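You operate a simulated robot arm through the tools that you are given. There is no shell and no other tool. Be economical: measure what you need, move in short steps, check, and stop when the job is done.

You run a simulated robot arm. Do the job below in one go: nothing can be reset, and whatever is moved stays where it is left.

JOB
Stack the carton marked "spare caps" from the sample bench on top of the carton labelled "shelf cards". Open the caps drawer, fetch the blue cap from the inside of the caps drawer and set it on the bench right of the red mixer, then shut the drawer. Put one of the tub with a grey lids from the bench over the lids drawer on the cooling bench. Put the medium jar with a sticker on its maroon lid on the bench left of the sink. Press the minus button of the red mixer three times. Fetch the small jar with a sticker on its green lid and set it on the bench in front of the tall mixer. Do these in any order. Set down upright: tub with a grey lid, medium jar with a sticker on its maroon lid, small jar with a sticker on its green lid.
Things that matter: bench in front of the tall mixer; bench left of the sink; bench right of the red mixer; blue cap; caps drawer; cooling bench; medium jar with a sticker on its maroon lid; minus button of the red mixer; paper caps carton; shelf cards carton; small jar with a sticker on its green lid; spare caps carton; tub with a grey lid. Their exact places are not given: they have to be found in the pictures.

The check looks at the end state, three seconds after you hand in, the way a careful person would. Anything else that was tipped, shoved, dropped, spilled or broken makes it a failure. Lids that push on must go on centred and level and be pressed home; caps that screw on are set level and turned clockwise until they are tight.

ROBOT AND FRAMES
A 7-joint arm with a vacuum gripper on a trunk, on a base that drives. Base frame: it is fixed to the floor where the robot stands at the start and does not move with it; the origin is under the middle of the robot, x ahead of it, y to its left, z up; the surface under the hand at the start is at about z = 900. Lengths are in mm, angles in rad, forces in N, time in s.
Its first joint turns from -2.601 to 2.601 rad. Places, roughly: bench in front of the tall mixer [-2400, 2100, 900]; bench left of the sink [600, 3700, 900]; bench right of the red mixer [-2500, 2900, 900]; blue cap (5x5x3 cm) [-2400, -1300, 700]; caps drawer [-2400, -1400, 800]; cooling bench [-1000, 4200, 900]; medium jar with a sticker on its maroon lid [-2250, 1500, 0]; minus button of the red mixer [-2500, 2700, 1300]; paper caps carton, shelf cards carton, spare caps  [750, 0, 1000]; small jar with a sticker on its green lid [-2750, 2750, 1000]; tub with a grey lid [-2500, 1250, 1000]. Payload 1.06 kg.
Tool frame: the origin (TCP) lies in the middle of the cups' lips, and z points out of the cups. The gripper has 1 cup of 24 mm across, covering 24 by 24 mm (tool x, y); the bellows give 8 mm. With the vacuum on, a cup seals on a smooth face that it is pressed against (1 to 4 N); it does not hold porous or soft things. The pull reaches 23 N.
Orientation is told as [roll, pitch, yaw] about the base's x, y, z axes, in that order, counted from this pose: with the cups facing straight down, the tool's x points along the base's -x, its y along +y and its z along -z.

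CONTROLS
- The arm moves only by the tool move_arm. Its argument "steps" is a list that holds one entry, the list of rows, each a list of 7 numbers: the shift along the tool's x, y, z in mm, then the turn, a rotation vector about the tool's x, y, z in rad, then the vacuum: 1 switches it on, 0 off. In form: [[[x, y, z, ax, ay, az, suction], ...]]. A call has 1 to 12 rows; each row shifts and turns the commanded pose from where the row before left it, along the tool's axes as they then stand. Rows are played at 5 a second. More than 50 mm and 0.15 rad between two rows, or a gripper value outside its range, and nothing of the call is played. A pose out of reach is approached as far as the arm can. The call stops where the force on the tool passes 40 N (or 10 N more than at its start, if that is more) or the arm is blocked; 0.2 s more then pass. The pull builds up within a second once a cup has sealed. Time passes only in rows, and 0.2 s behind the last, so rows that do not move give it time. The reply holds the time, the measured pose of the TCP, the force on the tool along the base axes and the pull of the vacuum, in the units named above and with some noise, with the torque about the TCP (base axes, N m) and any sound that the robot's microphone picked up.
- Cameras (640 x 400 px; columns grow to the right, rows downward): "scene" is now at [38.5, 154.9, 1617.4]; the picture's right is [-0.20, -0.98, 0.00], its down [-0.63, 0.13, -0.76] and it looks along [0.75, -0.15, -0.65] (base axes); focal length 283 px, centre (320, 200). "wrist" rides on the gripper at [78, 19, -96] in the tool frame; the picture's right is [-0.24, 0.97, 0.00], its down [-0.71, -0.17, -0.69] and it looks along [-0.67, -0.16, 0.73] (tool axes); focal length 243 px, centre (320, 200).
- snapshot(camera): a new picture of that camera. The clock stands still meanwhile.
- raise_lower(by): slides the trunk up (or, below 0, down) by that many mm; the arm and the scene camera ride with it, the base frame stays. It gives what a move gives, with no picture.
- drive_base(legs): drives the robot by 1 to 6 legs, each [ahead, turn to the left] in mm and rad, along the robot's own axes; the way and the turn of a leg run together, so that a leg with both is an arc; at most 1500 mm and 3.142 rad a leg. The arm and the cameras ride along, it lands a little off, and it stops where it bumps. It gives what a move gives.
- head_to(pan, tilt): turns the head with the scene camera to pan (to the left, within 2.705 rad either way) and tilt (down, from -0.506 to 1.204), counted from straight ahead of the robot. It gives what a move gives.
- point_at(camera, pixels): there is no depth. For up to 12 entries [column, row, z] of the newest picture of that camera ("zoom" is the newest enlarged one), the place [x, y] in the base frame at which the ray of that pixel passes the height z, good to about 2 mm. The clock stands still meanwhile.
- inspect(camera, box): a new picture of the part [left, top, right, bottom] of that camera's present view, enlarged. The clock stands still meanwhile.
- finish_job(): hands the job in; it is judged then, once.

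Go step by step. Measure first, check grasps and placings, and put right what went wrong. The budget is 131 turns and 136 pictures, counting those below and the enlarged ones. Unless the task says otherwise, let go and move clear before handing in, and close with one line.

The tools are called as name(argument=value, ...) on one line, values as JSON. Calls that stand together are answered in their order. move_arm: Moves the arm, as the interface text tells. Its arguments: {"type":"object","properties":{"steps":{"type":"array","items":{"type":"array","items":{"type":"array","items":{"type":"number"}}}}},"required":["steps"]} The other tools are called the same way: raise_lower (by) slides the trunk up or down; drive_base (legs) drives the base; head_to (pan, tilt) turns the head that bears the scene camera; snapshot (camera) takes a picture; point_at (camera, pixels) gives the place at which the rays of pixels pass given heights; inspect (camera, box) takes an enlarged picture of a part of a camera's view; finish_job () hands the job in.

At the start:

```text
clock: 0.0
position: [689.2, 270.0, 1187.0]
tool_rot: [-0.001, 0.001, 0.002]
contact_force: [0.2, 0.1, 0.5]
moment: [0.01, -0.01, 0.04]
pull: 0.0
trunk travel left (down, up): [-675.0, 35.0]
robot x, y, heading: [-0.5, -1.1, 0.003]
head pan, tilt: [-0.202, 0.703]
```

scene: 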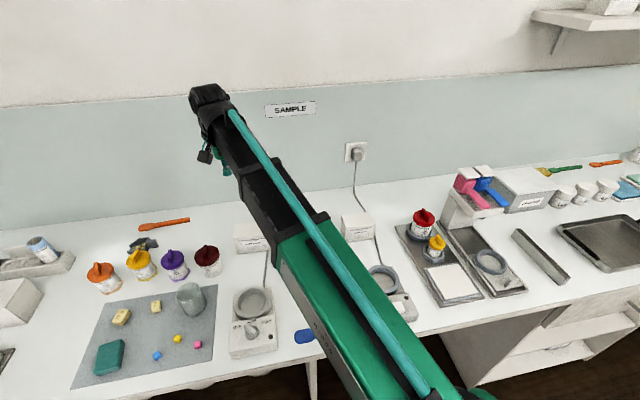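
wrist: 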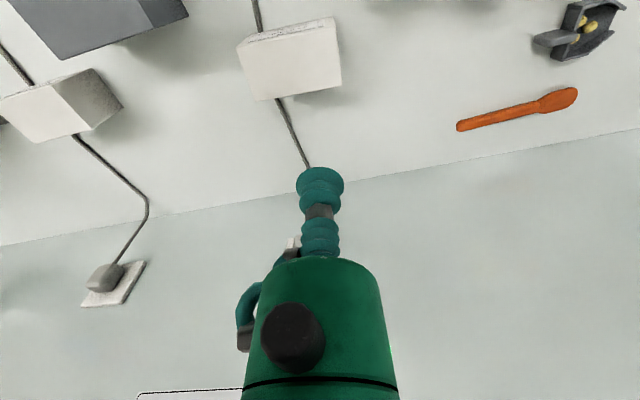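

The scene shows small white boxes near (250,238), (357,227) and a labelled carton at (528,190). I'll zoom in on them first.

inspect(camera="scene", box=[220, 190, 400, 300])

inspect(camera="scene", box=[430, 150, 640, 281])

inspect(camera="scene", box=[0, 220, 220, 360])

```text
3.56 times, centred on (310, 245) of scene
```

zoom: 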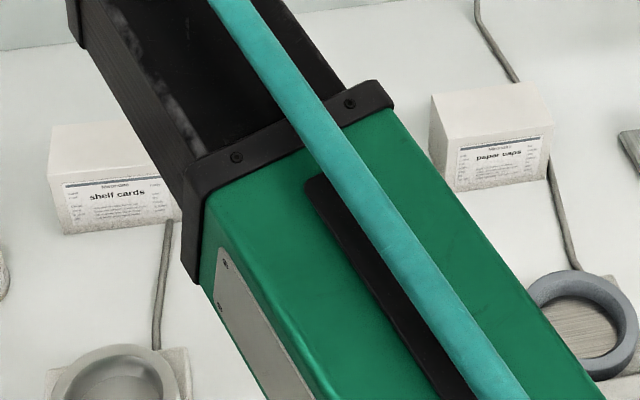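

```text
3.05 times, centred on (535, 216) of scene
```

zoom: 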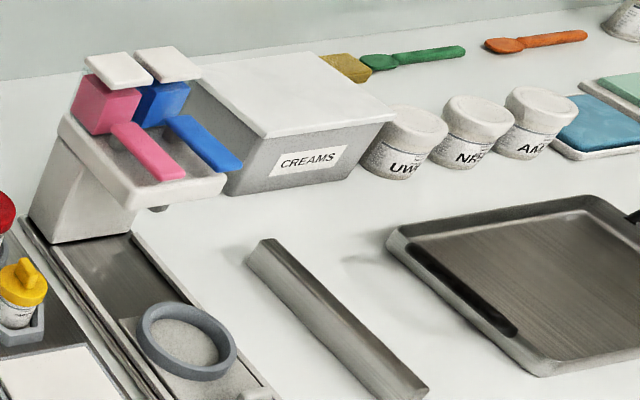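

```text
2.86 times, centred on (110, 290) of scene
```

zoom: 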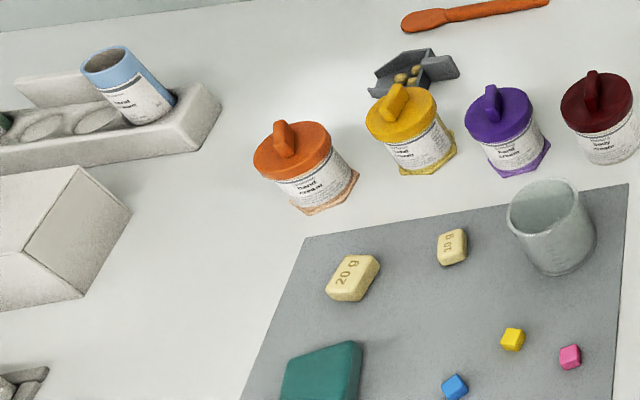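

Shelf cards is at about (250,238) and paper caps at (357,227). Spare caps is probably hidden behind the arm, so I'll swing the arm left and look again.

move_arm(steps=[[[0, 50, 0, 0, 0, 0, 0], [0, 50, 0, 0, 0, 0, 0], [0, 50, 0, 0, 0, 0, 0], [0, 50, 0, 0, 0, 0, 0], [0, 50, 0, 0, 0, 0, 0], [0, 50, 0, 0, 0, 0, 0]]])

snapshot(camera="scene")

```text
clock: 1.4
position: [687.5, 570.9, 1186.9]
tool_rot: [-0.002, -0.001, 0.001]
contact_force: [0.9, 0.0, 0.1]
moment: [-0.01, -0.02, 0.0]
pull: 0.2
trunk travel left (down, up): [-675.0, 35.0]
robot x, y, heading: [-0.4, -2.6, 0.004]
head pan, tilt: [-0.202, 0.703]
```

```text
130 pictures are left
```

scene: 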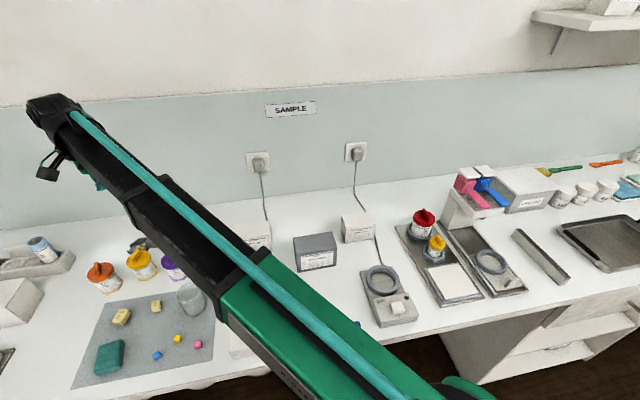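

A dark grey box has appeared at (315,252), between the two white ones. I'll zoom in on all three.

inspect(camera="scene", box=[240, 200, 400, 300])

```text
4.00 times, centred on (320, 250) of scene
```

zoom: 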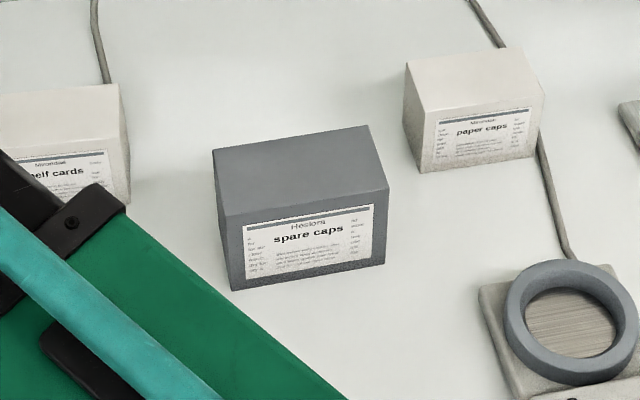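

The grey box is "spare caps". I'll measure its corners.

point_at(camera="zoom", pixels=[[233, 290, 900], [384, 264, 900], [225, 215, 960], [225, 215, 980], [225, 215, 1000], [388, 188, 980], [388, 188, 960], [213, 150, 980], [367, 125, 980], [367, 125, 960], [213, 150, 960]])

point_at(camera="zoom", pixels=[[130, 200, 900], [118, 120, 960], [118, 120, 980], [118, 85, 960], [118, 85, 980], [423, 171, 900], [534, 156, 900], [420, 118, 960], [545, 104, 960], [404, 64, 960], [516, 50, 960]])

```text
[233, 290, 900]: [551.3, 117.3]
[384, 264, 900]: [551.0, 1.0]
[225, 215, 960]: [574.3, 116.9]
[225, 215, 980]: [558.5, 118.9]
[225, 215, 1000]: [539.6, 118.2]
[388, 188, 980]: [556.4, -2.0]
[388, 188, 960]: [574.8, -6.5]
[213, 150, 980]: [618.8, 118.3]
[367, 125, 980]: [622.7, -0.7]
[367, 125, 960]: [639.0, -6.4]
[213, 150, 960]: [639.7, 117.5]
```

```text
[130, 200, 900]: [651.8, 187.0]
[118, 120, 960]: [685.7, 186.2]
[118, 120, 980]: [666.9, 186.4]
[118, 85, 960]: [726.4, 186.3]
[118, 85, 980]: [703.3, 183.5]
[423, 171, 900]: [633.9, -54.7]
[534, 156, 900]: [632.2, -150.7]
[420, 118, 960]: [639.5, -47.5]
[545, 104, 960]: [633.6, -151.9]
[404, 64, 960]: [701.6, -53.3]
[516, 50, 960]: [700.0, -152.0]
```

The spare caps carton is centred near (583,58), with its top at about 985. I'll move over it and then descend.

move_arm(steps=[[[9.5, -46.6, 0, 0, 0, 0, 0], [9.5, -46.6, 0, 0, 0, 0, 0], [9.5, -46.6, 0, 0, 0, 0, 0], [9.5, -46.6, 0, 0, 0, 0, 0], [9.5, -46.6, 0, 0, 0, 0, 0], [9.5, -46.6, 0, 0, 0, 0, 0], [9.5, -46.6, 0, 0, 0, 0, 0], [9.5, -46.6, 0, 0, 0, 0, 0], [9.5, -46.6, 0, 0, 0, 0, 0], [9.5, -46.6, 0, 0, 0, 0, 0], [9.5, -46.6, 0, 0, 0, 0, 0], [0, 0, 0, 0, 0, 0, 0]]])

move_arm(steps=[[[0, 0, 45, 0, 0, 0, 0], [0, 0, 45, 0, 0, 0, 0], [0, 0, 45, 0, 0, 0, 0], [0, 0, 30, 0, 0, 0, 0], [0, 0, 12, 0, 0, 0, 0], [0, 0, 0, 0, 0, 0, 0]]])

snapshot(camera="wrist")

snapshot(camera="scene")

```text
clock: 4.0
position: [583.9, 55.7, 1188.3]
tool_rot: [-0.001, -0.001, -0.001]
contact_force: [0.0, 0.1, 0.3]
moment: [0.0, 0.0, -0.02]
pull: 0.0
trunk travel left (down, up): [-675.0, 35.0]
robot x, y, heading: [1.0, -2.1, 0.001]
head pan, tilt: [-0.202, 0.703]
```

```text
clock: 5.4
position: [584.6, 55.4, 1010.5]
tool_rot: [0.001, 0.0, 0.0]
contact_force: [0.8, 0.1, 0.9]
moment: [0.01, 0.02, -0.03]
pull: 0.0
trunk travel left (down, up): [-675.0, 35.0]
robot x, y, heading: [0.4, -2.4, 0.002]
head pan, tilt: [-0.202, 0.703]
```

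```text
128 pictures are left
```

wrist: 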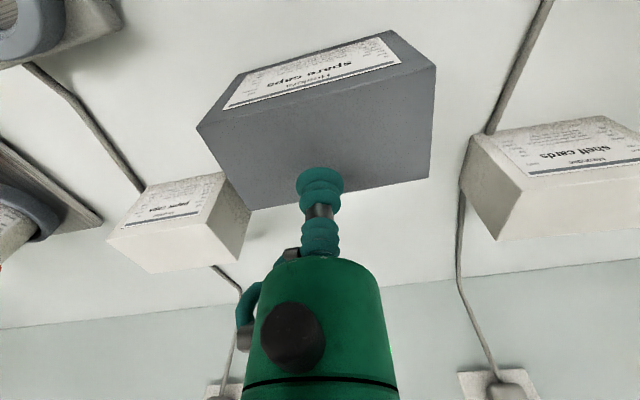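

```text
127 pictures are left
```

scene: 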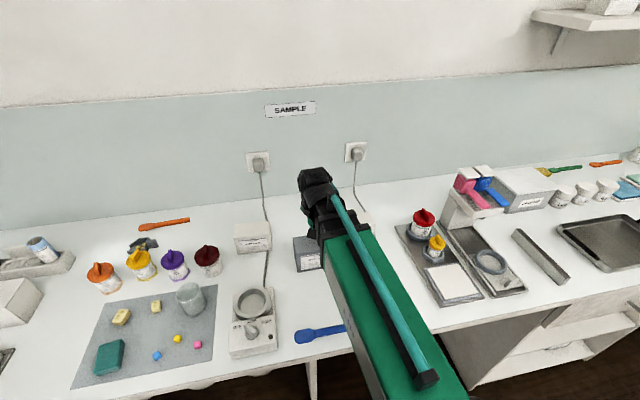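

Shelf cards is now fully visible in the scene. I'll zoom in on it and press down on the spare caps carton with the vacuum on.

inspect(camera="scene", box=[216, 208, 296, 258])

move_arm(steps=[[[0, 0, 10, 0, 0, 0, 1], [0, 0, 6, 0, 0, 0, 1], [0, 0, 4, 0, 0, 0, 1], [0, 0, 4, 0, 0, 0, 1], [0, 0, 2, 0, 0, 0, 1], [0, 0, 0, 0, 0, 0, 1], [0, 0, 0, 0, 0, 0, 1]]])

```text
8.00 times, centred on (256, 233) of scene
```

zoom: 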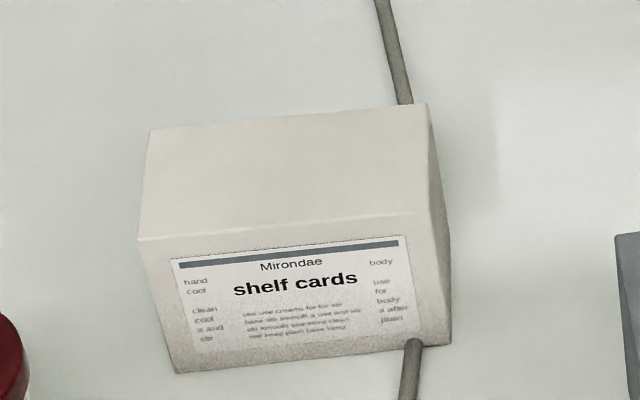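

```text
clock: 7.0
position: [584.4, 56.1, 984.9]
tool_rot: [0.0, 0.0, 0.0]
contact_force: [5.2, 0.2, 13.6]
moment: [-0.02, 0.03, 0.01]
pull: 22.7
trunk travel left (down, up): [-675.0, 35.0]
robot x, y, heading: [1.4, 0.5, -0.002]
head pan, tilt: [-0.202, 0.703]
```

The cup has sealed with a pull of 22.7 N. I'll measure the shelf cards corners and lift.

point_at(camera="zoom", pixels=[[178, 374, 900], [424, 347, 900], [450, 340, 900], [138, 240, 960], [138, 240, 970], [138, 240, 980], [424, 212, 970], [424, 212, 980], [150, 131, 970], [427, 104, 970], [150, 131, 980], [427, 104, 980]])

move_arm(steps=[[[0, 0, -10, 0, 0, 0, 1], [0, 0, -30, 0, 0, 0, 1], [0, 0, -40, 0, 0, 0, 1], [0, 0, -40, 0, 0, 0, 1], [0, 0, 0, 0, 0, 0, 1]]])

```text
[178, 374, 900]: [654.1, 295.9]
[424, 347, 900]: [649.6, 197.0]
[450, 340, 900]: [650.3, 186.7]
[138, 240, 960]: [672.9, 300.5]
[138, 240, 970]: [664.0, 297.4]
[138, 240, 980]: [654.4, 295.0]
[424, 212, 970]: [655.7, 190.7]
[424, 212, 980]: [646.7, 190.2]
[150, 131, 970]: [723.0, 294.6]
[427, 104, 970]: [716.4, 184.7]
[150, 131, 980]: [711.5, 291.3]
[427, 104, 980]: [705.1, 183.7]
```

```text
clock: 8.2
position: [584.7, 56.6, 1105.9]
tool_rot: [-0.001, 0.0, 0.0]
contact_force: [0.2, 0.1, -2.5]
moment: [-0.03, -0.03, -0.01]
pull: 22.8
trunk travel left (down, up): [-675.0, 35.0]
robot x, y, heading: [-3.6, -3.0, 0.001]
head pan, tilt: [-0.202, 0.703]
```

Shelf cards is centred near (681,241) with its top at about 977. I'll carry the carton over it and look.

move_arm(steps=[[[-19.5, 36.4, 0, 0, 0, 0, 1], [-19.5, 36.4, 0, 0, 0, 0, 1], [-19.5, 36.4, 0, 0, 0, 0, 1], [-19.5, 36.4, 0, 0, 0, 0, 1], [-19.5, 36.4, 0, 0, 0, 0, 1], [0, 0, 0, 0, 0, 0, 1], [0, 0, 0, 0, 0, 0, 1]]])

inspect(camera="wrist", box=[160, 0, 480, 200])

inspect(camera="scene", box=[200, 170, 328, 250])

```text
clock: 9.8
position: [682.4, 239.9, 1104.7]
tool_rot: [0.0, 0.0, 0.002]
contact_force: [-0.4, -0.2, -2.4]
moment: [-0.05, 0.01, -0.02]
pull: 22.8
trunk travel left (down, up): [-675.0, 35.0]
robot x, y, heading: [-3.0, 0.7, 0.002]
head pan, tilt: [-0.202, 0.703]
```

```text
2.00 times, centred on (320, 100) of wrist
```

zoom: 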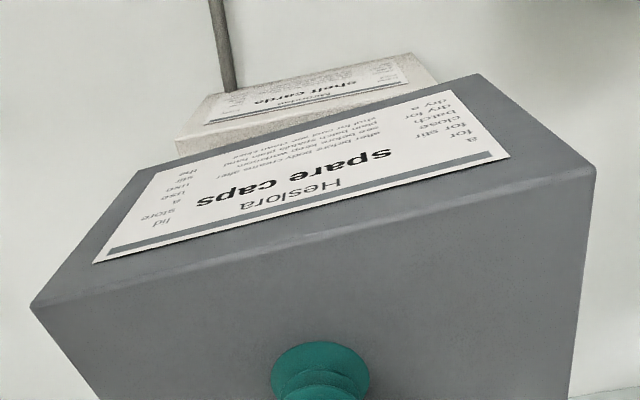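

```text
5.00 times, centred on (264, 210) of scene
```

zoom: 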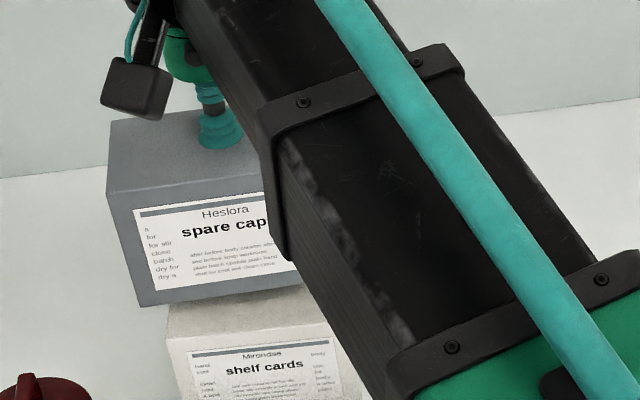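

The carton is aligned, so I'll lower it until it touches.

move_arm(steps=[[[0, 0, 25, 0, 0, 0, 1], [0, 0, 8, 0, 0, 0, 1], [0, 0, 4, 0, 0, 0, 1], [0, 0, 4, 0, 0, 0, 1], [0, 0, 2, 0, 0, 0, 1], [0, 0, 0, 0, 0, 0, 1]]])

inspect(camera="scene", box=[200, 180, 328, 260])

```text
clock: 11.2
position: [681.2, 238.1, 1062.8]
tool_rot: [0.0, -0.002, 0.0]
contact_force: [4.7, 3.4, 18.6]
moment: [-0.03, 0.02, 0.02]
pull: 22.6
trunk travel left (down, up): [-675.0, 35.0]
robot x, y, heading: [3.7, 2.7, -0.0]
head pan, tilt: [-0.202, 0.703]
```

```text
5.00 times, centred on (264, 220) of scene
```

zoom: 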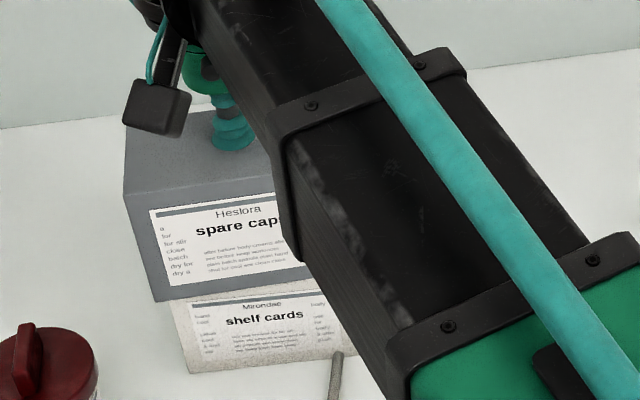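

Contact is at z 1062.8. I'll release and rise.

move_arm(steps=[[[0, 0, -3, 0, 0, 0, 1], [0, 0, 0, 0, 0, 0, 0], [0, 0, 0, 0, 0, 0, 0], [0, 0, 0, 0, 0, 0, 0], [0, 0, 0, 0, 0, 0, 0], [0, 0, -5, 0, 0, 0, 0], [0, 0, -20, 0, 0, 0, 0], [0, 0, -40, 0, 0, 0, 0], [0, 0, -40, 0, 0, 0, 0], [40, 0, -40, 0, 0, 0, 0], [45, 0, -40, 0, 0, 0, 0]]])

inspect(camera="wrist", box=[160, 0, 480, 200])

inspect(camera="scene", box=[200, 180, 328, 260])

```text
refused: row 10 steps farther than a row can; nothing moved
```

```text
2.00 times, centred on (320, 100) of wrist
```

zoom: 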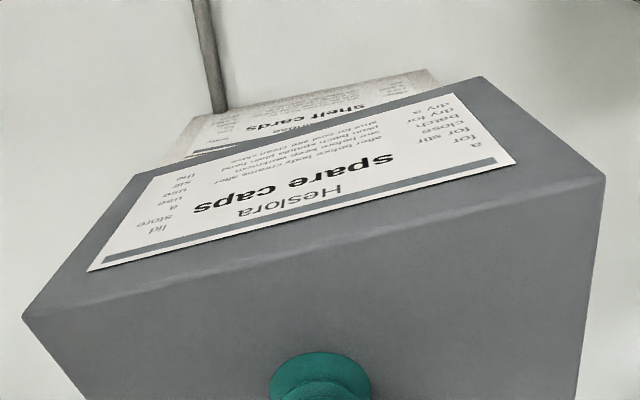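

```text
5.00 times, centred on (264, 220) of scene
```

zoom: 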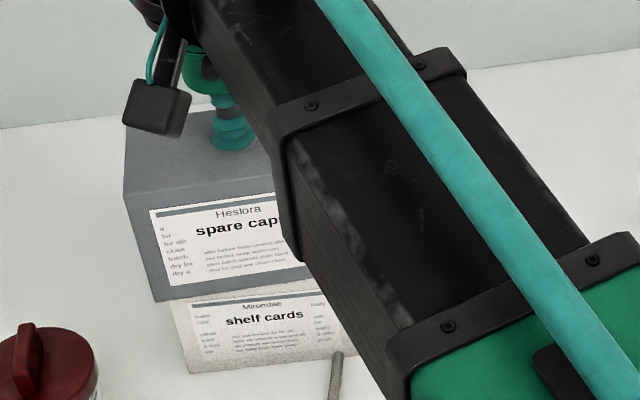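

The last call was refused because one step was too long. I'll repeat the release with shorter steps.

move_arm(steps=[[[0, 0, -3, 0, 0, 0, 1], [0, 0, 0, 0, 0, 0, 0], [0, 0, 0, 0, 0, 0, 0], [0, 0, 0, 0, 0, 0, 0], [0, 0, 0, 0, 0, 0, 0], [0, 0, -5, 0, 0, 0, 0], [0, 0, -20, 0, 0, 0, 0], [0, 0, -40, 0, 0, 0, 0], [0, 0, -40, 0, 0, 0, 0], [30, 0, -30, 0, 0, 0, 0], [40, 0, -10, 0, 0, 0, 0], [40, 0, 0, 0, 0, 0, 0]]])

snapshot(camera="wrist")

```text
clock: 13.8
position: [571.7, 237.7, 1209.7]
tool_rot: [0.001, -0.001, -0.001]
contact_force: [-0.3, 0.7, 1.4]
moment: [-0.01, -0.01, -0.01]
pull: 0.1
trunk travel left (down, up): [-675.0, 35.0]
robot x, y, heading: [2.2, 0.8, 0.002]
head pan, tilt: [-0.202, 0.703]
```

```text
120 pictures are left
```

wrist: 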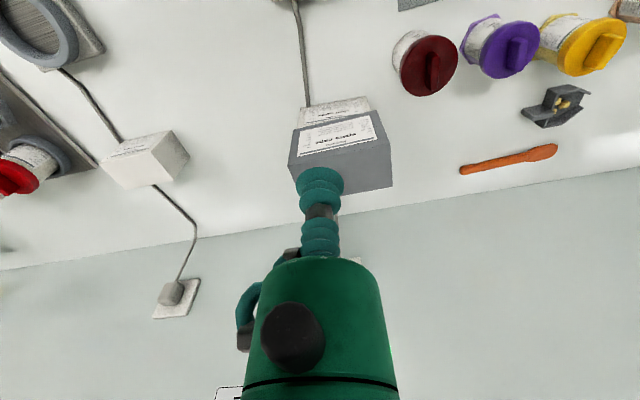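

The stack is done. Next I'll survey the room with the head.

head_to(pan=1.3, tilt=0.3)

snapshot(camera="scene")

head_to(pan=2.5, tilt=0.3)

snapshot(camera="scene")

head_to(pan=-2.4, tilt=0.3)

snapshot(camera="scene")

```text
clock: 15.4
position: [571.8, 237.4, 1209.3]
tool_rot: [0.0, 0.001, -0.001]
contact_force: [0.2, -0.2, 0.3]
moment: [-0.02, -0.01, 0.01]
pull: 0.0
trunk travel left (down, up): [-675.0, 35.0]
robot x, y, heading: [0.8, -2.3, 0.002]
head pan, tilt: [1.3, 0.3]
```

```text
119 pictures are left
```

scene: 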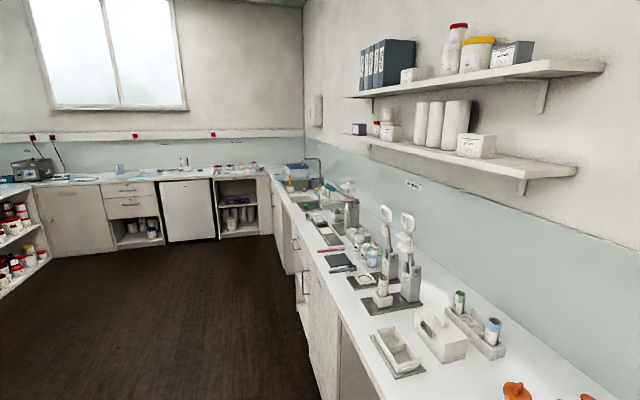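

```text
clock: 16.8
position: [573.5, 238.5, 1207.7]
tool_rot: [0.0, -0.001, 0.0]
contact_force: [-0.1, 0.2, -0.2]
moment: [0.04, 0.04, -0.01]
pull: 0.1
trunk travel left (down, up): [-675.0, 35.0]
robot x, y, heading: [0.2, -1.1, -0.002]
head pan, tilt: [2.499, 0.3]
```

```text
118 pictures are left
```

scene: 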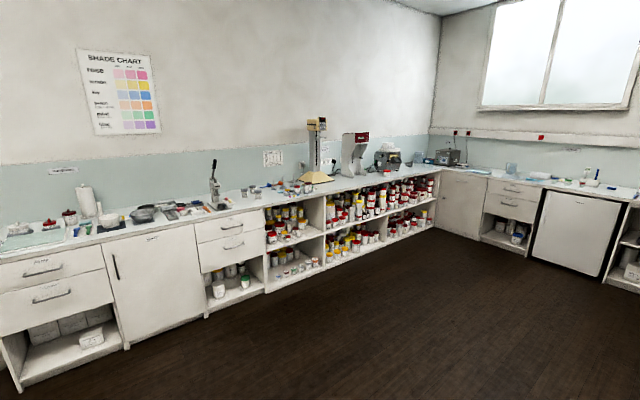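

```text
clock: 20.7
position: [573.6, 237.6, 1210.0]
tool_rot: [-0.001, -0.001, -0.001]
contact_force: [-0.2, -0.1, -0.6]
moment: [-0.03, -0.02, 0.0]
pull: 0.0
trunk travel left (down, up): [-675.0, 35.0]
robot x, y, heading: [0.5, -3.9, -0.004]
head pan, tilt: [-2.4, 0.3]
```

```text
117 pictures are left
```

scene: 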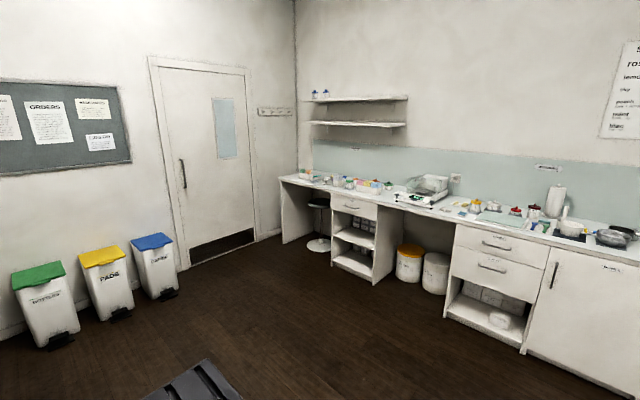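

The red mixer at (355,155) and the tall mixer at (315,150) are both on the far west bench. I'll back off, turn and drive towards it.

drive_base(legs=[[-600, 0], [0, 2.14], [1400, 0], [0, 1.0]])

head_to(pan=0.0, tilt=0.5)

snapshot(camera="scene")

head_to(pan=-0.8, tilt=0.5)

snapshot(camera="scene")

```text
clock: 38.3
position: [-1935.7, 923.8, 1209.8]
tool_rot: [0.0, 0.001, -3.126]
contact_force: [1.1, 1.2, -0.1]
moment: [-0.01, 0.01, 0.0]
pull: 0.0
trunk travel left (down, up): [-675.0, 35.0]
robot x, y, heading: [-1365.8, 1168.5, -3.129]
head pan, tilt: [-2.4, 0.3]
```

```text
clock: 40.5
position: [-1936.1, 924.0, 1210.0]
tool_rot: [0.001, -0.001, -3.127]
contact_force: [0.2, -0.2, -0.5]
moment: [0.02, -0.02, 0.01]
pull: 0.1
trunk travel left (down, up): [-675.0, 35.0]
robot x, y, heading: [-1367.5, 1172.6, -3.125]
head pan, tilt: [0.0, 0.499]
```

```text
116 pictures are left
```

scene: 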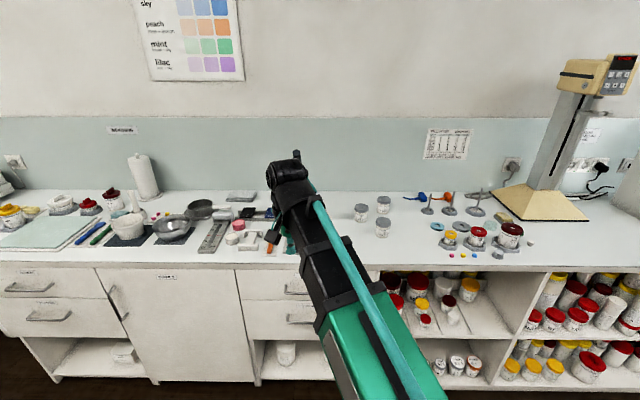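

```text
clock: 41.6
position: [-1934.6, 924.4, 1210.3]
tool_rot: [0.0, 0.0, -3.127]
contact_force: [-0.1, 0.5, -0.8]
moment: [0.01, -0.01, -0.03]
pull: 0.0
trunk travel left (down, up): [-675.0, 35.0]
robot x, y, heading: [-1365.0, 1169.1, -3.13]
head pan, tilt: [-0.799, 0.499]
```

```text
115 pictures are left
```

scene: 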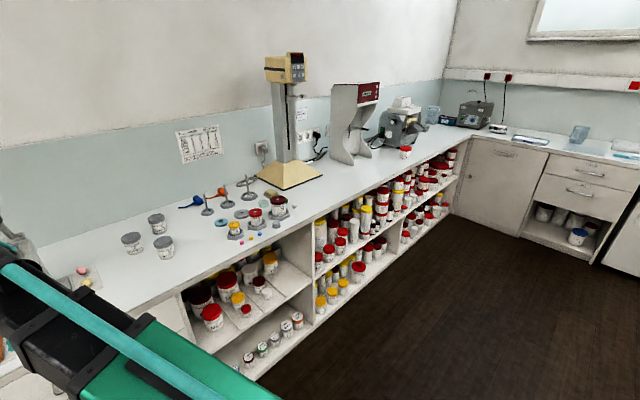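

The three grey-lid tubs are at (132,243), (157,222) and (164,246). I'll zoom in on the lower shelf jars, the red mixer area and the tubs.

inspect(camera="scene", box=[176, 250, 336, 380])

inspect(camera="scene", box=[310, 60, 470, 180])

inspect(camera="scene", box=[100, 160, 340, 310])

```text
3.08 times, centred on (256, 315) of scene
```

zoom: 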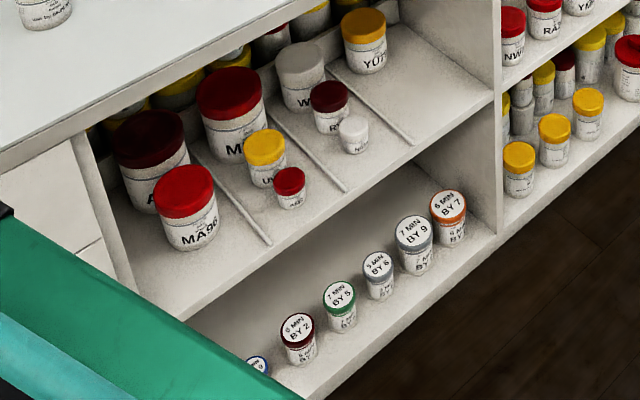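

```text
3.33 times, centred on (390, 120) of scene
```

zoom: 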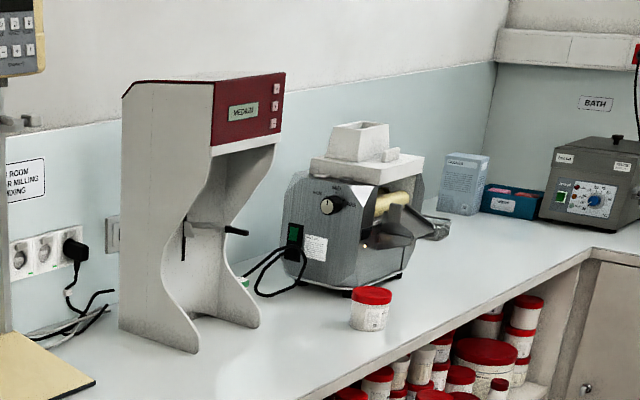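

```text
2.67 times, centred on (220, 235) of scene
```

zoom: 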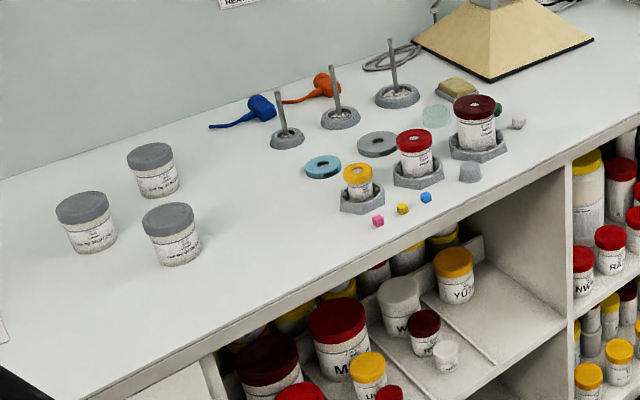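

The tubs are measurable in the newest zoom: lids at (82,206), (150,156) and (168,218). I'll get their positions, along with the bench edge and the tall mixer area.

point_at(camera="zoom", pixels=[[157, 262, 900], [202, 251, 900], [143, 220, 960], [194, 214, 960], [143, 220, 980], [194, 214, 980], [168, 216, 970], [82, 206, 970], [150, 156, 970], [565, 135, 900], [490, 80, 900], [595, 40, 900]])

point_at(camera="scene", pixels=[[312, 222, 900], [190, 287, 900], [352, 165, 900], [361, 151, 900], [405, 158, 900], [408, 151, 950], [246, 140, 900], [345, 318, 100], [455, 190, 900], [273, 347, 150], [298, 323, 150], [330, 155, 900]])

```text
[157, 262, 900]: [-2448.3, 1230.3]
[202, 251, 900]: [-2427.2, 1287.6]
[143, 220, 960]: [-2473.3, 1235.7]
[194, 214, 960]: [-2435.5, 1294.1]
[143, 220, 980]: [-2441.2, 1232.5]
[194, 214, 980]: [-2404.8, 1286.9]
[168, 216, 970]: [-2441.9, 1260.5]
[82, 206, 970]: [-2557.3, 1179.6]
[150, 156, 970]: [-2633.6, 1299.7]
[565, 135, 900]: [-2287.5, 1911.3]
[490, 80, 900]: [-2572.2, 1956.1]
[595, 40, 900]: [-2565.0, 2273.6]
```

```text
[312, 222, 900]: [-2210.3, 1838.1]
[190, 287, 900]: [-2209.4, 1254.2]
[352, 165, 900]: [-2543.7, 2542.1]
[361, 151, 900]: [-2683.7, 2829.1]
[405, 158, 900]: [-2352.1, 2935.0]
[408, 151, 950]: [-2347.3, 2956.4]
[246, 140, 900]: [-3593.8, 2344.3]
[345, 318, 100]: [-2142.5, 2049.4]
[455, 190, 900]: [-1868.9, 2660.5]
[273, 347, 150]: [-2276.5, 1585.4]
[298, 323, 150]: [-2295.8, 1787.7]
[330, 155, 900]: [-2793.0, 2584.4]
```

Tub C is at about (-2443,1260). I'll drive 300 mm closer and bring the arm over it.

drive_base(legs=[[300, -0.015]])

move_arm(steps=[[[-20, -33, 0, 0, 0, 0, 0], [-20, -33, 0, 0, 0, 0, 0], [-20, -33, 0, 0, 0, 0, 0], [-20, -33, 0, 0, 0, 0, 0], [-20, -33, 0, 0, 0, 0, 0], [-20, -33, 0, 0, 0, 0, 0], [-20, -33, 0, 0, 0, 0, 0], [-20, -33, 0, 0, 0, 0, 0], [-20, -33, 0, 0, 0, 0, 0], [-20, -33, 0, 0, 0, 0, 0], [0, 0, 45, 0, 0, 0, 0], [0, 0, 45, 0, 0, 0, 0]]])

snapshot(camera="wrist")

head_to(pan=0.15, tilt=0.7)

snapshot(camera="scene")

```text
clock: 43.7
position: [-2241.5, 931.7, 1208.4]
tool_rot: [0.001, 0.0, 3.14]
contact_force: [0.9, 0.4, -0.3]
moment: [0.01, -0.03, 0.0]
pull: 0.0
trunk travel left (down, up): [-675.0, 35.0]
robot x, y, heading: [-1666.2, 1166.0, 3.137]
head pan, tilt: [-0.799, 0.499]
```

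```text
clock: 46.3
position: [-2440.2, 1261.2, 1118.3]
tool_rot: [0.001, 0.0, 3.139]
contact_force: [0.1, -0.4, 0.4]
moment: [-0.01, 0.02, 0.01]
pull: 0.1
trunk travel left (down, up): [-675.0, 35.0]
robot x, y, heading: [-1670.1, 1164.4, 3.141]
head pan, tilt: [-0.799, 0.499]
```

```text
111 pictures are left
```

wrist: 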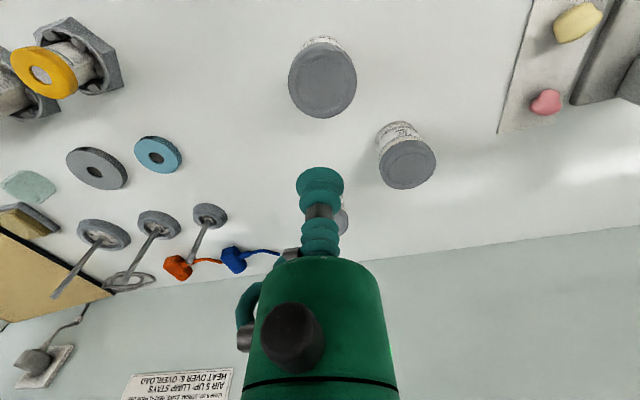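

```text
clock: 47.5
position: [-2440.3, 1261.9, 1120.3]
tool_rot: [0.0, 0.0, 3.14]
contact_force: [1.6, -0.3, 0.6]
moment: [-0.01, 0.01, -0.01]
pull: 0.1
trunk travel left (down, up): [-675.0, 35.0]
robot x, y, heading: [-1669.2, 1167.1, 3.14]
head pan, tilt: [0.15, 0.7]
```

```text
110 pictures are left
```

scene: 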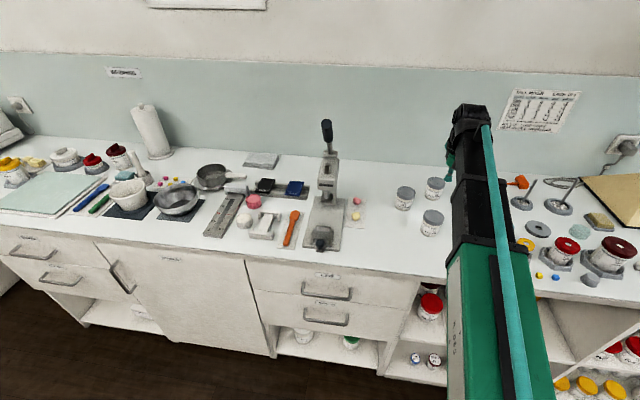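

Wrist shows tub C's lid at (322,80). I'll refine its position.

point_at(camera="wrist", pixels=[[322, 83, 965], [322, 83, 975], [288, 83, 970], [357, 83, 970], [322, 117, 970], [322, 50, 970]])

point_at(camera="scene", pixels=[[432, 217, 965], [432, 217, 975], [432, 217, 955], [430, 236, 900], [421, 217, 970], [444, 217, 970]])

```text
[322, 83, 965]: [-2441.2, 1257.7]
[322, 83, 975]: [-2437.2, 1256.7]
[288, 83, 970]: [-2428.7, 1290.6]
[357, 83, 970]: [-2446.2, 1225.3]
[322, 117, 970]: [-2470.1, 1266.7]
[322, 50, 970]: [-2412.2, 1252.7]
```

```text
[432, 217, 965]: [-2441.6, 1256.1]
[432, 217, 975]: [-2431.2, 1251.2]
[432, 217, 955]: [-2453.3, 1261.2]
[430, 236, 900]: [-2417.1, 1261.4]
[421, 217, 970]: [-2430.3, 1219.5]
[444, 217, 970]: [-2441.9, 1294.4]
```

The tub centre is (-2441,1257) with the lid at about 965. I'll descend with the vacuum on.

move_arm(steps=[[[0, 4, 45, 0, 0, 0, 0], [0, 0, 45, 0, 0, 0, 0], [0, 0, 40, 0, 0, 0, 1], [0, 0, 10, 0, 0, 0, 1], [0, 0, 6, 0, 0, 0, 1], [0, 0, 5, 0, 0, 0, 1], [0, 0, 4, 0, 0, 0, 1], [0, 0, 0, 0, 0, 0, 1], [0, 0, 0, 0, 0, 0, 1]]])

```text
clock: 49.5
position: [-2441.0, 1256.7, 966.2]
tool_rot: [-0.001, -0.005, 3.139]
contact_force: [-8.5, 0.7, 26.9]
moment: [0.04, -0.06, 0.03]
pull: 23.1
trunk travel left (down, up): [-675.0, 35.0]
robot x, y, heading: [-1670.1, 1168.7, 3.143]
head pan, tilt: [0.15, 0.7]
```

Sealed. I'll lift slowly and check.

move_arm(steps=[[[0, 0, -8, 0, 0, 0, 1], [0, 0, -10, 0, 0, 0, 1], [0, 0, -30, 0, 0, 0, 1], [0, 0, -45, 0, 0, 0, 1], [0, 0, -45, 0, 0, 0, 1], [0, 0, -45, 0, 0, 0, 1], [0, 0, 0, 0, 0, 0, 1], [0, 0, 0, 0, 0, 0, 1]]])

snapshot(camera="wrist")

```text
clock: 51.3
position: [-2441.2, 1257.2, 1146.9]
tool_rot: [0.0, 0.0, 3.139]
contact_force: [0.1, -0.2, -1.3]
moment: [0.02, -0.02, 0.01]
pull: 22.6
trunk travel left (down, up): [-675.0, 35.0]
robot x, y, heading: [-1673.1, 1166.4, 3.137]
head pan, tilt: [0.15, 0.7]
```

```text
109 pictures are left
```

wrist: 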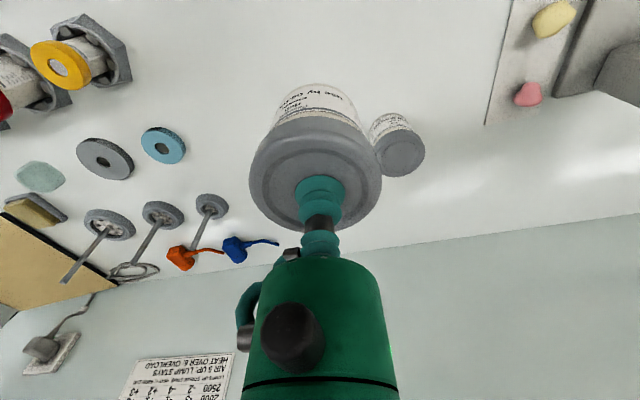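

Holding the tub. I'll retract, back off, turn north and look for the cooling bench.

move_arm(steps=[[[45, 20, 0, 0, 0, 0, 1], [45, 20, 0, 0, 0, 0, 1], [45, 20, 0, 0, 0, 0, 1], [35, 20, 0, 0, 0, 0, 1], [0, 0, 0, 0, 0, 0, 1]]])

drive_base(legs=[[-550, 0], [0, -1.57], [1500, 0]])

head_to(pan=0.3, tilt=0.4)

snapshot(camera="scene")

head_to(pan=-0.7, tilt=0.4)

snapshot(camera="scene")

```text
clock: 52.5
position: [-2271.2, 1177.4, 1146.8]
tool_rot: [0.0, 0.002, 3.139]
contact_force: [-0.9, 0.4, -1.4]
moment: [-0.01, 0.0, 0.04]
pull: 23.1
trunk travel left (down, up): [-675.0, 35.0]
robot x, y, heading: [-1669.5, 1166.4, 3.136]
head pan, tilt: [0.15, 0.7]
```

```text
clock: 66.5
position: [-1119.1, 3258.6, 1146.4]
tool_rot: [0.0, 0.0, 1.575]
contact_force: [0.1, -0.4, -1.9]
moment: [0.0, -0.04, 0.01]
pull: 22.5
trunk travel left (down, up): [-675.0, 35.0]
robot x, y, heading: [-1122.1, 2657.0, 1.575]
head pan, tilt: [0.15, 0.7]
```

```text
clock: 67.3
position: [-1119.2, 3258.2, 1146.6]
tool_rot: [-0.001, 0.0, 1.577]
contact_force: [0.2, 0.4, -0.8]
moment: [0.02, 0.0, 0.03]
pull: 23.1
trunk travel left (down, up): [-675.0, 35.0]
robot x, y, heading: [-1125.2, 2658.7, 1.578]
head pan, tilt: [0.3, 0.4]
```

```text
108 pictures are left
```

scene: 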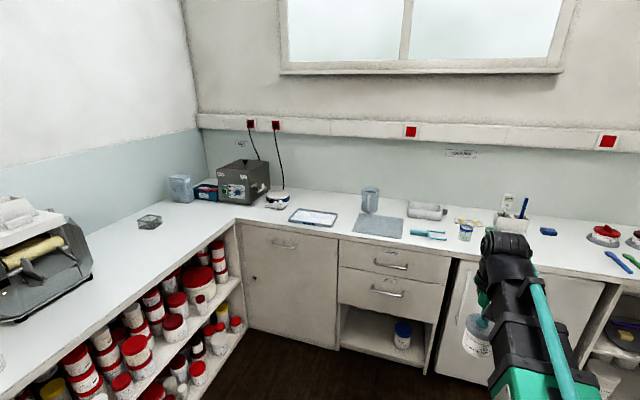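

```text
clock: 68.6
position: [-1119.4, 3258.7, 1146.2]
tool_rot: [0.001, 0.001, 1.575]
contact_force: [0.0, -0.6, -0.9]
moment: [-0.02, -0.02, 0.05]
pull: 22.9
trunk travel left (down, up): [-675.0, 35.0]
robot x, y, heading: [-1119.8, 2656.9, 1.578]
head pan, tilt: [-0.7, 0.4]
```

```text
107 pictures are left
```

scene: 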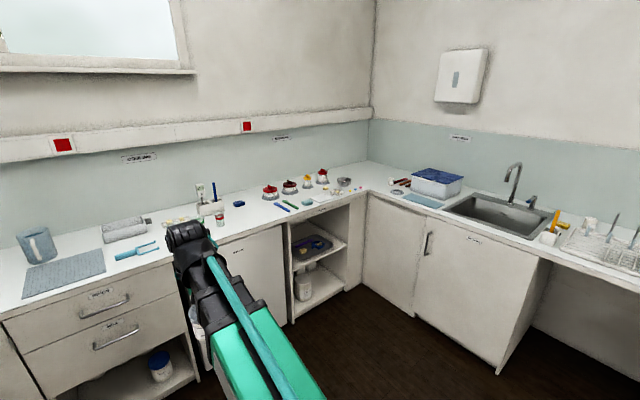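

inspect(camera="scene", box=[0, 110, 360, 335])

inspect(camera="scene", box=[360, 110, 640, 285])

head_to(pan=0.15, tilt=0.5)

snapshot(camera="scene")

```text
1.78 times, centred on (180, 222) of scene
```

zoom: 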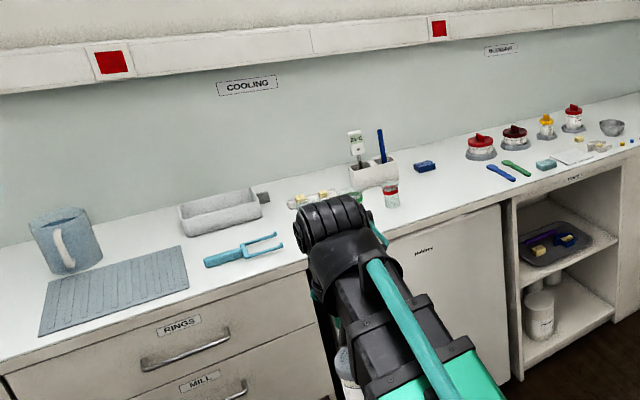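

```text
2.29 times, centred on (500, 198) of scene
```

zoom: 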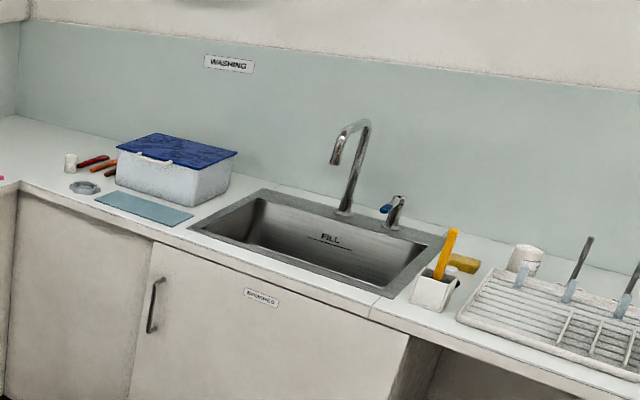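

```text
clock: 69.7
position: [-1118.1, 3260.1, 1146.2]
tool_rot: [0.0, 0.001, 1.577]
contact_force: [0.2, -0.8, -1.1]
moment: [0.01, 0.0, -0.02]
pull: 22.7
trunk travel left (down, up): [-675.0, 35.0]
robot x, y, heading: [-1125.1, 2657.5, 1.573]
head pan, tilt: [0.15, 0.499]
```

```text
104 pictures are left
```

scene: 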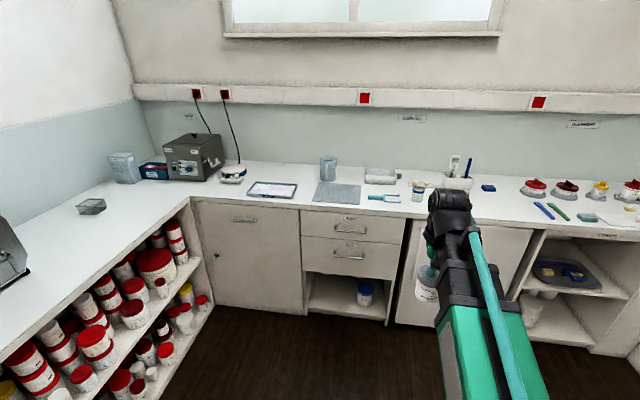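

The cooling bench has free space in front near the dark gripper, around (400,208). I'll measure it.

point_at(camera="scene", pixels=[[340, 208, 900], [400, 212, 900], [318, 205, 900], [360, 206, 900], [400, 200, 900], [368, 196, 900], [418, 202, 900], [490, 192, 900], [412, 190, 900], [535, 205, 900], [520, 222, 900], [470, 205, 900]])

inspect(camera="scene", box=[300, 140, 540, 250])

```text
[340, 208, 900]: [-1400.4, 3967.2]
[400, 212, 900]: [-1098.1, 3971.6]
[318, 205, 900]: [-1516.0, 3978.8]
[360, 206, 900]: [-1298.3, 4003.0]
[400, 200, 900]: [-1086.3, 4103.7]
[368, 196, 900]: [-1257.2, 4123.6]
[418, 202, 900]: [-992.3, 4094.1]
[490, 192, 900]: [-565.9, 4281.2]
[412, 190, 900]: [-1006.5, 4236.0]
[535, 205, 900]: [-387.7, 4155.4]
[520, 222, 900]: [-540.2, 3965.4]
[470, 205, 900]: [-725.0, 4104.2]
```

```text
2.67 times, centred on (420, 195) of scene
```

zoom: 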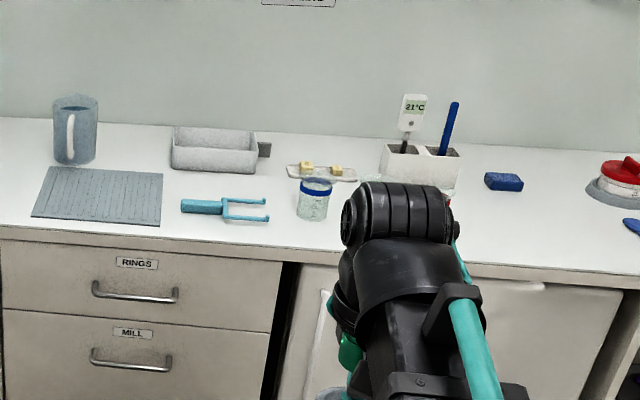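

There is open bench at about x -900, y 4040. I'll drive closer and check with the wrist camera.

drive_base(legs=[[580, 0]])

head_to(pan=-0.35, tilt=0.75)

snapshot(camera="wrist")

snapshot(camera="scene")

```text
clock: 73.0
position: [-1122.0, 3837.1, 1144.4]
tool_rot: [0.001, 0.001, 1.577]
contact_force: [0.3, -1.4, -2.2]
moment: [0.01, 0.01, 0.01]
pull: 22.2
trunk travel left (down, up): [-675.0, 35.0]
robot x, y, heading: [-1124.6, 3233.5, 1.583]
head pan, tilt: [0.15, 0.499]
```

```text
clock: 74.0
position: [-1122.0, 3836.8, 1146.0]
tool_rot: [0.002, -0.002, 1.579]
contact_force: [-0.9, -0.4, -1.4]
moment: [-0.03, -0.01, 0.02]
pull: 23.4
trunk travel left (down, up): [-675.0, 35.0]
robot x, y, heading: [-1127.4, 3234.4, 1.579]
head pan, tilt: [-0.351, 0.75]
```

```text
102 pictures are left
```

wrist: 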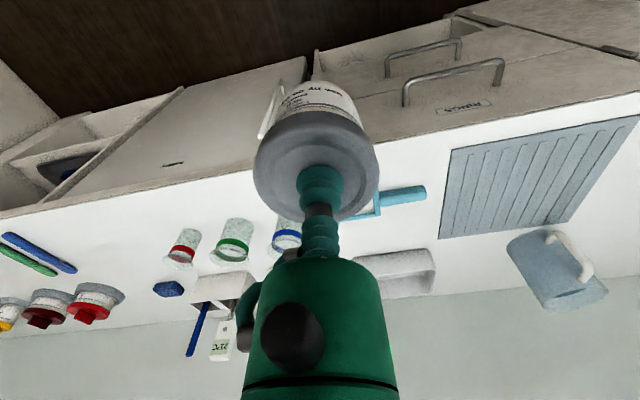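

```text
101 pictures are left
```

scene: 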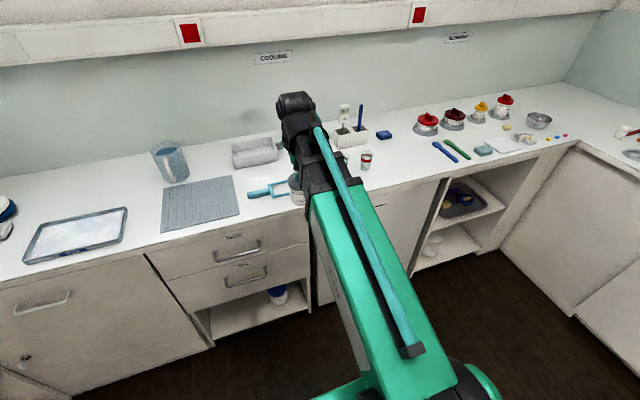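

There is free bench at (390,170), right of the red-lid cup at (366,160).

point_at(camera="scene", pixels=[[366, 169, 900], [395, 168, 900], [400, 178, 900], [380, 172, 900], [430, 172, 900], [440, 152, 900], [390, 138, 900], [385, 185, 900]])

point_at(camera="wrist", pixels=[[178, 268, 900], [226, 255, 900], [282, 240, 900], [150, 187, 900], [60, 262, 900]])

```text
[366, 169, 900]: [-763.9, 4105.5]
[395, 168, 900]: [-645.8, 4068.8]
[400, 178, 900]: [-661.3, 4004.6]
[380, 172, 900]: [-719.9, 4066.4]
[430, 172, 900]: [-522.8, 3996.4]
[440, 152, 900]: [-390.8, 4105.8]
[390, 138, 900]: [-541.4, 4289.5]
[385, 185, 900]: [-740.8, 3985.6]
```

```text
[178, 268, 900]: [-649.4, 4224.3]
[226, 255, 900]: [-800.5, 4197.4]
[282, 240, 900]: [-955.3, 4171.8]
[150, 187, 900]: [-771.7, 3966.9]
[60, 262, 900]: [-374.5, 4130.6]
```

point_at(camera="wrist", pixels=[[189, 230, 900], [237, 220, 900], [288, 220, 900], [378, 214, 900], [250, 158, 900], [220, 168, 900]])

inspect(camera="wrist", box=[140, 120, 460, 320])

```text
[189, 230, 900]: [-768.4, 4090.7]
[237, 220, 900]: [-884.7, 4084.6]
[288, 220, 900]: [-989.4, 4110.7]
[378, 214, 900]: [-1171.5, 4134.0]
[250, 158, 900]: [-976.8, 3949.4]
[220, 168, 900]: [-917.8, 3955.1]
```

```text
2.00 times, centred on (300, 220) of wrist
```

zoom: 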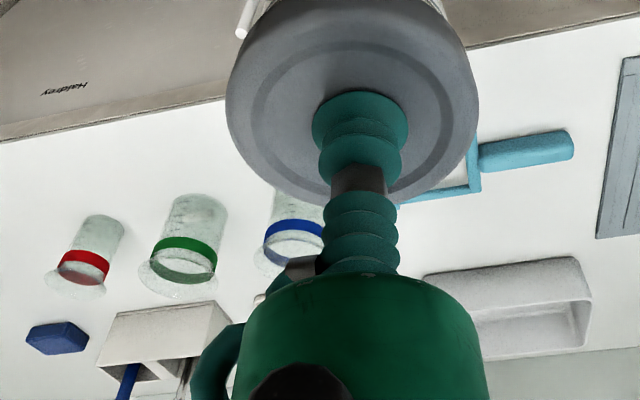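

The front edges of the cups are at y of about 4085 or more. I'll place the tub at (-935,4018).

move_arm(steps=[[[-30.2, -31.2, 0, 0, 0, 0, 1], [-30.2, -31.2, 0, 0, 0, 0, 1], [-30.2, -31.2, 0, 0, 0, 0, 1], [-30.2, -31.2, 0, 0, 0, 0, 1], [-30.2, -31.2, 0, 0, 0, 0, 1], [-30.2, -31.2, 0, 0, 0, 0, 1], [0, 0, 40, 0, 0, 0, 1], [0, 0, 40, 0, 0, 0, 1], [0, 0, 40, 0, 0, 0, 1], [0, 0, 20, 0, 0, 0, 1], [0, 0, 0, 0, 0, 0, 1]]])

snapshot(camera="wrist")

```text
clock: 76.4
position: [-936.5, 4019.4, 1006.0]
tool_rot: [0.0, -0.001, 1.579]
contact_force: [0.5, 0.6, -1.5]
moment: [0.01, 0.01, 0.0]
pull: 23.1
trunk travel left (down, up): [-675.0, 35.0]
robot x, y, heading: [-1123.7, 3234.0, 1.581]
head pan, tilt: [-0.351, 0.75]
```

```text
99 pictures are left
```

wrist: 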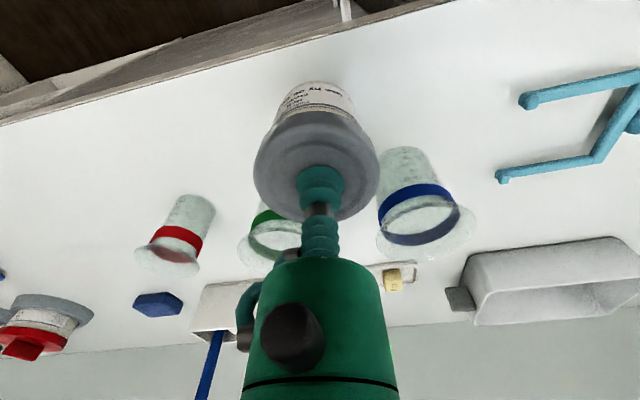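

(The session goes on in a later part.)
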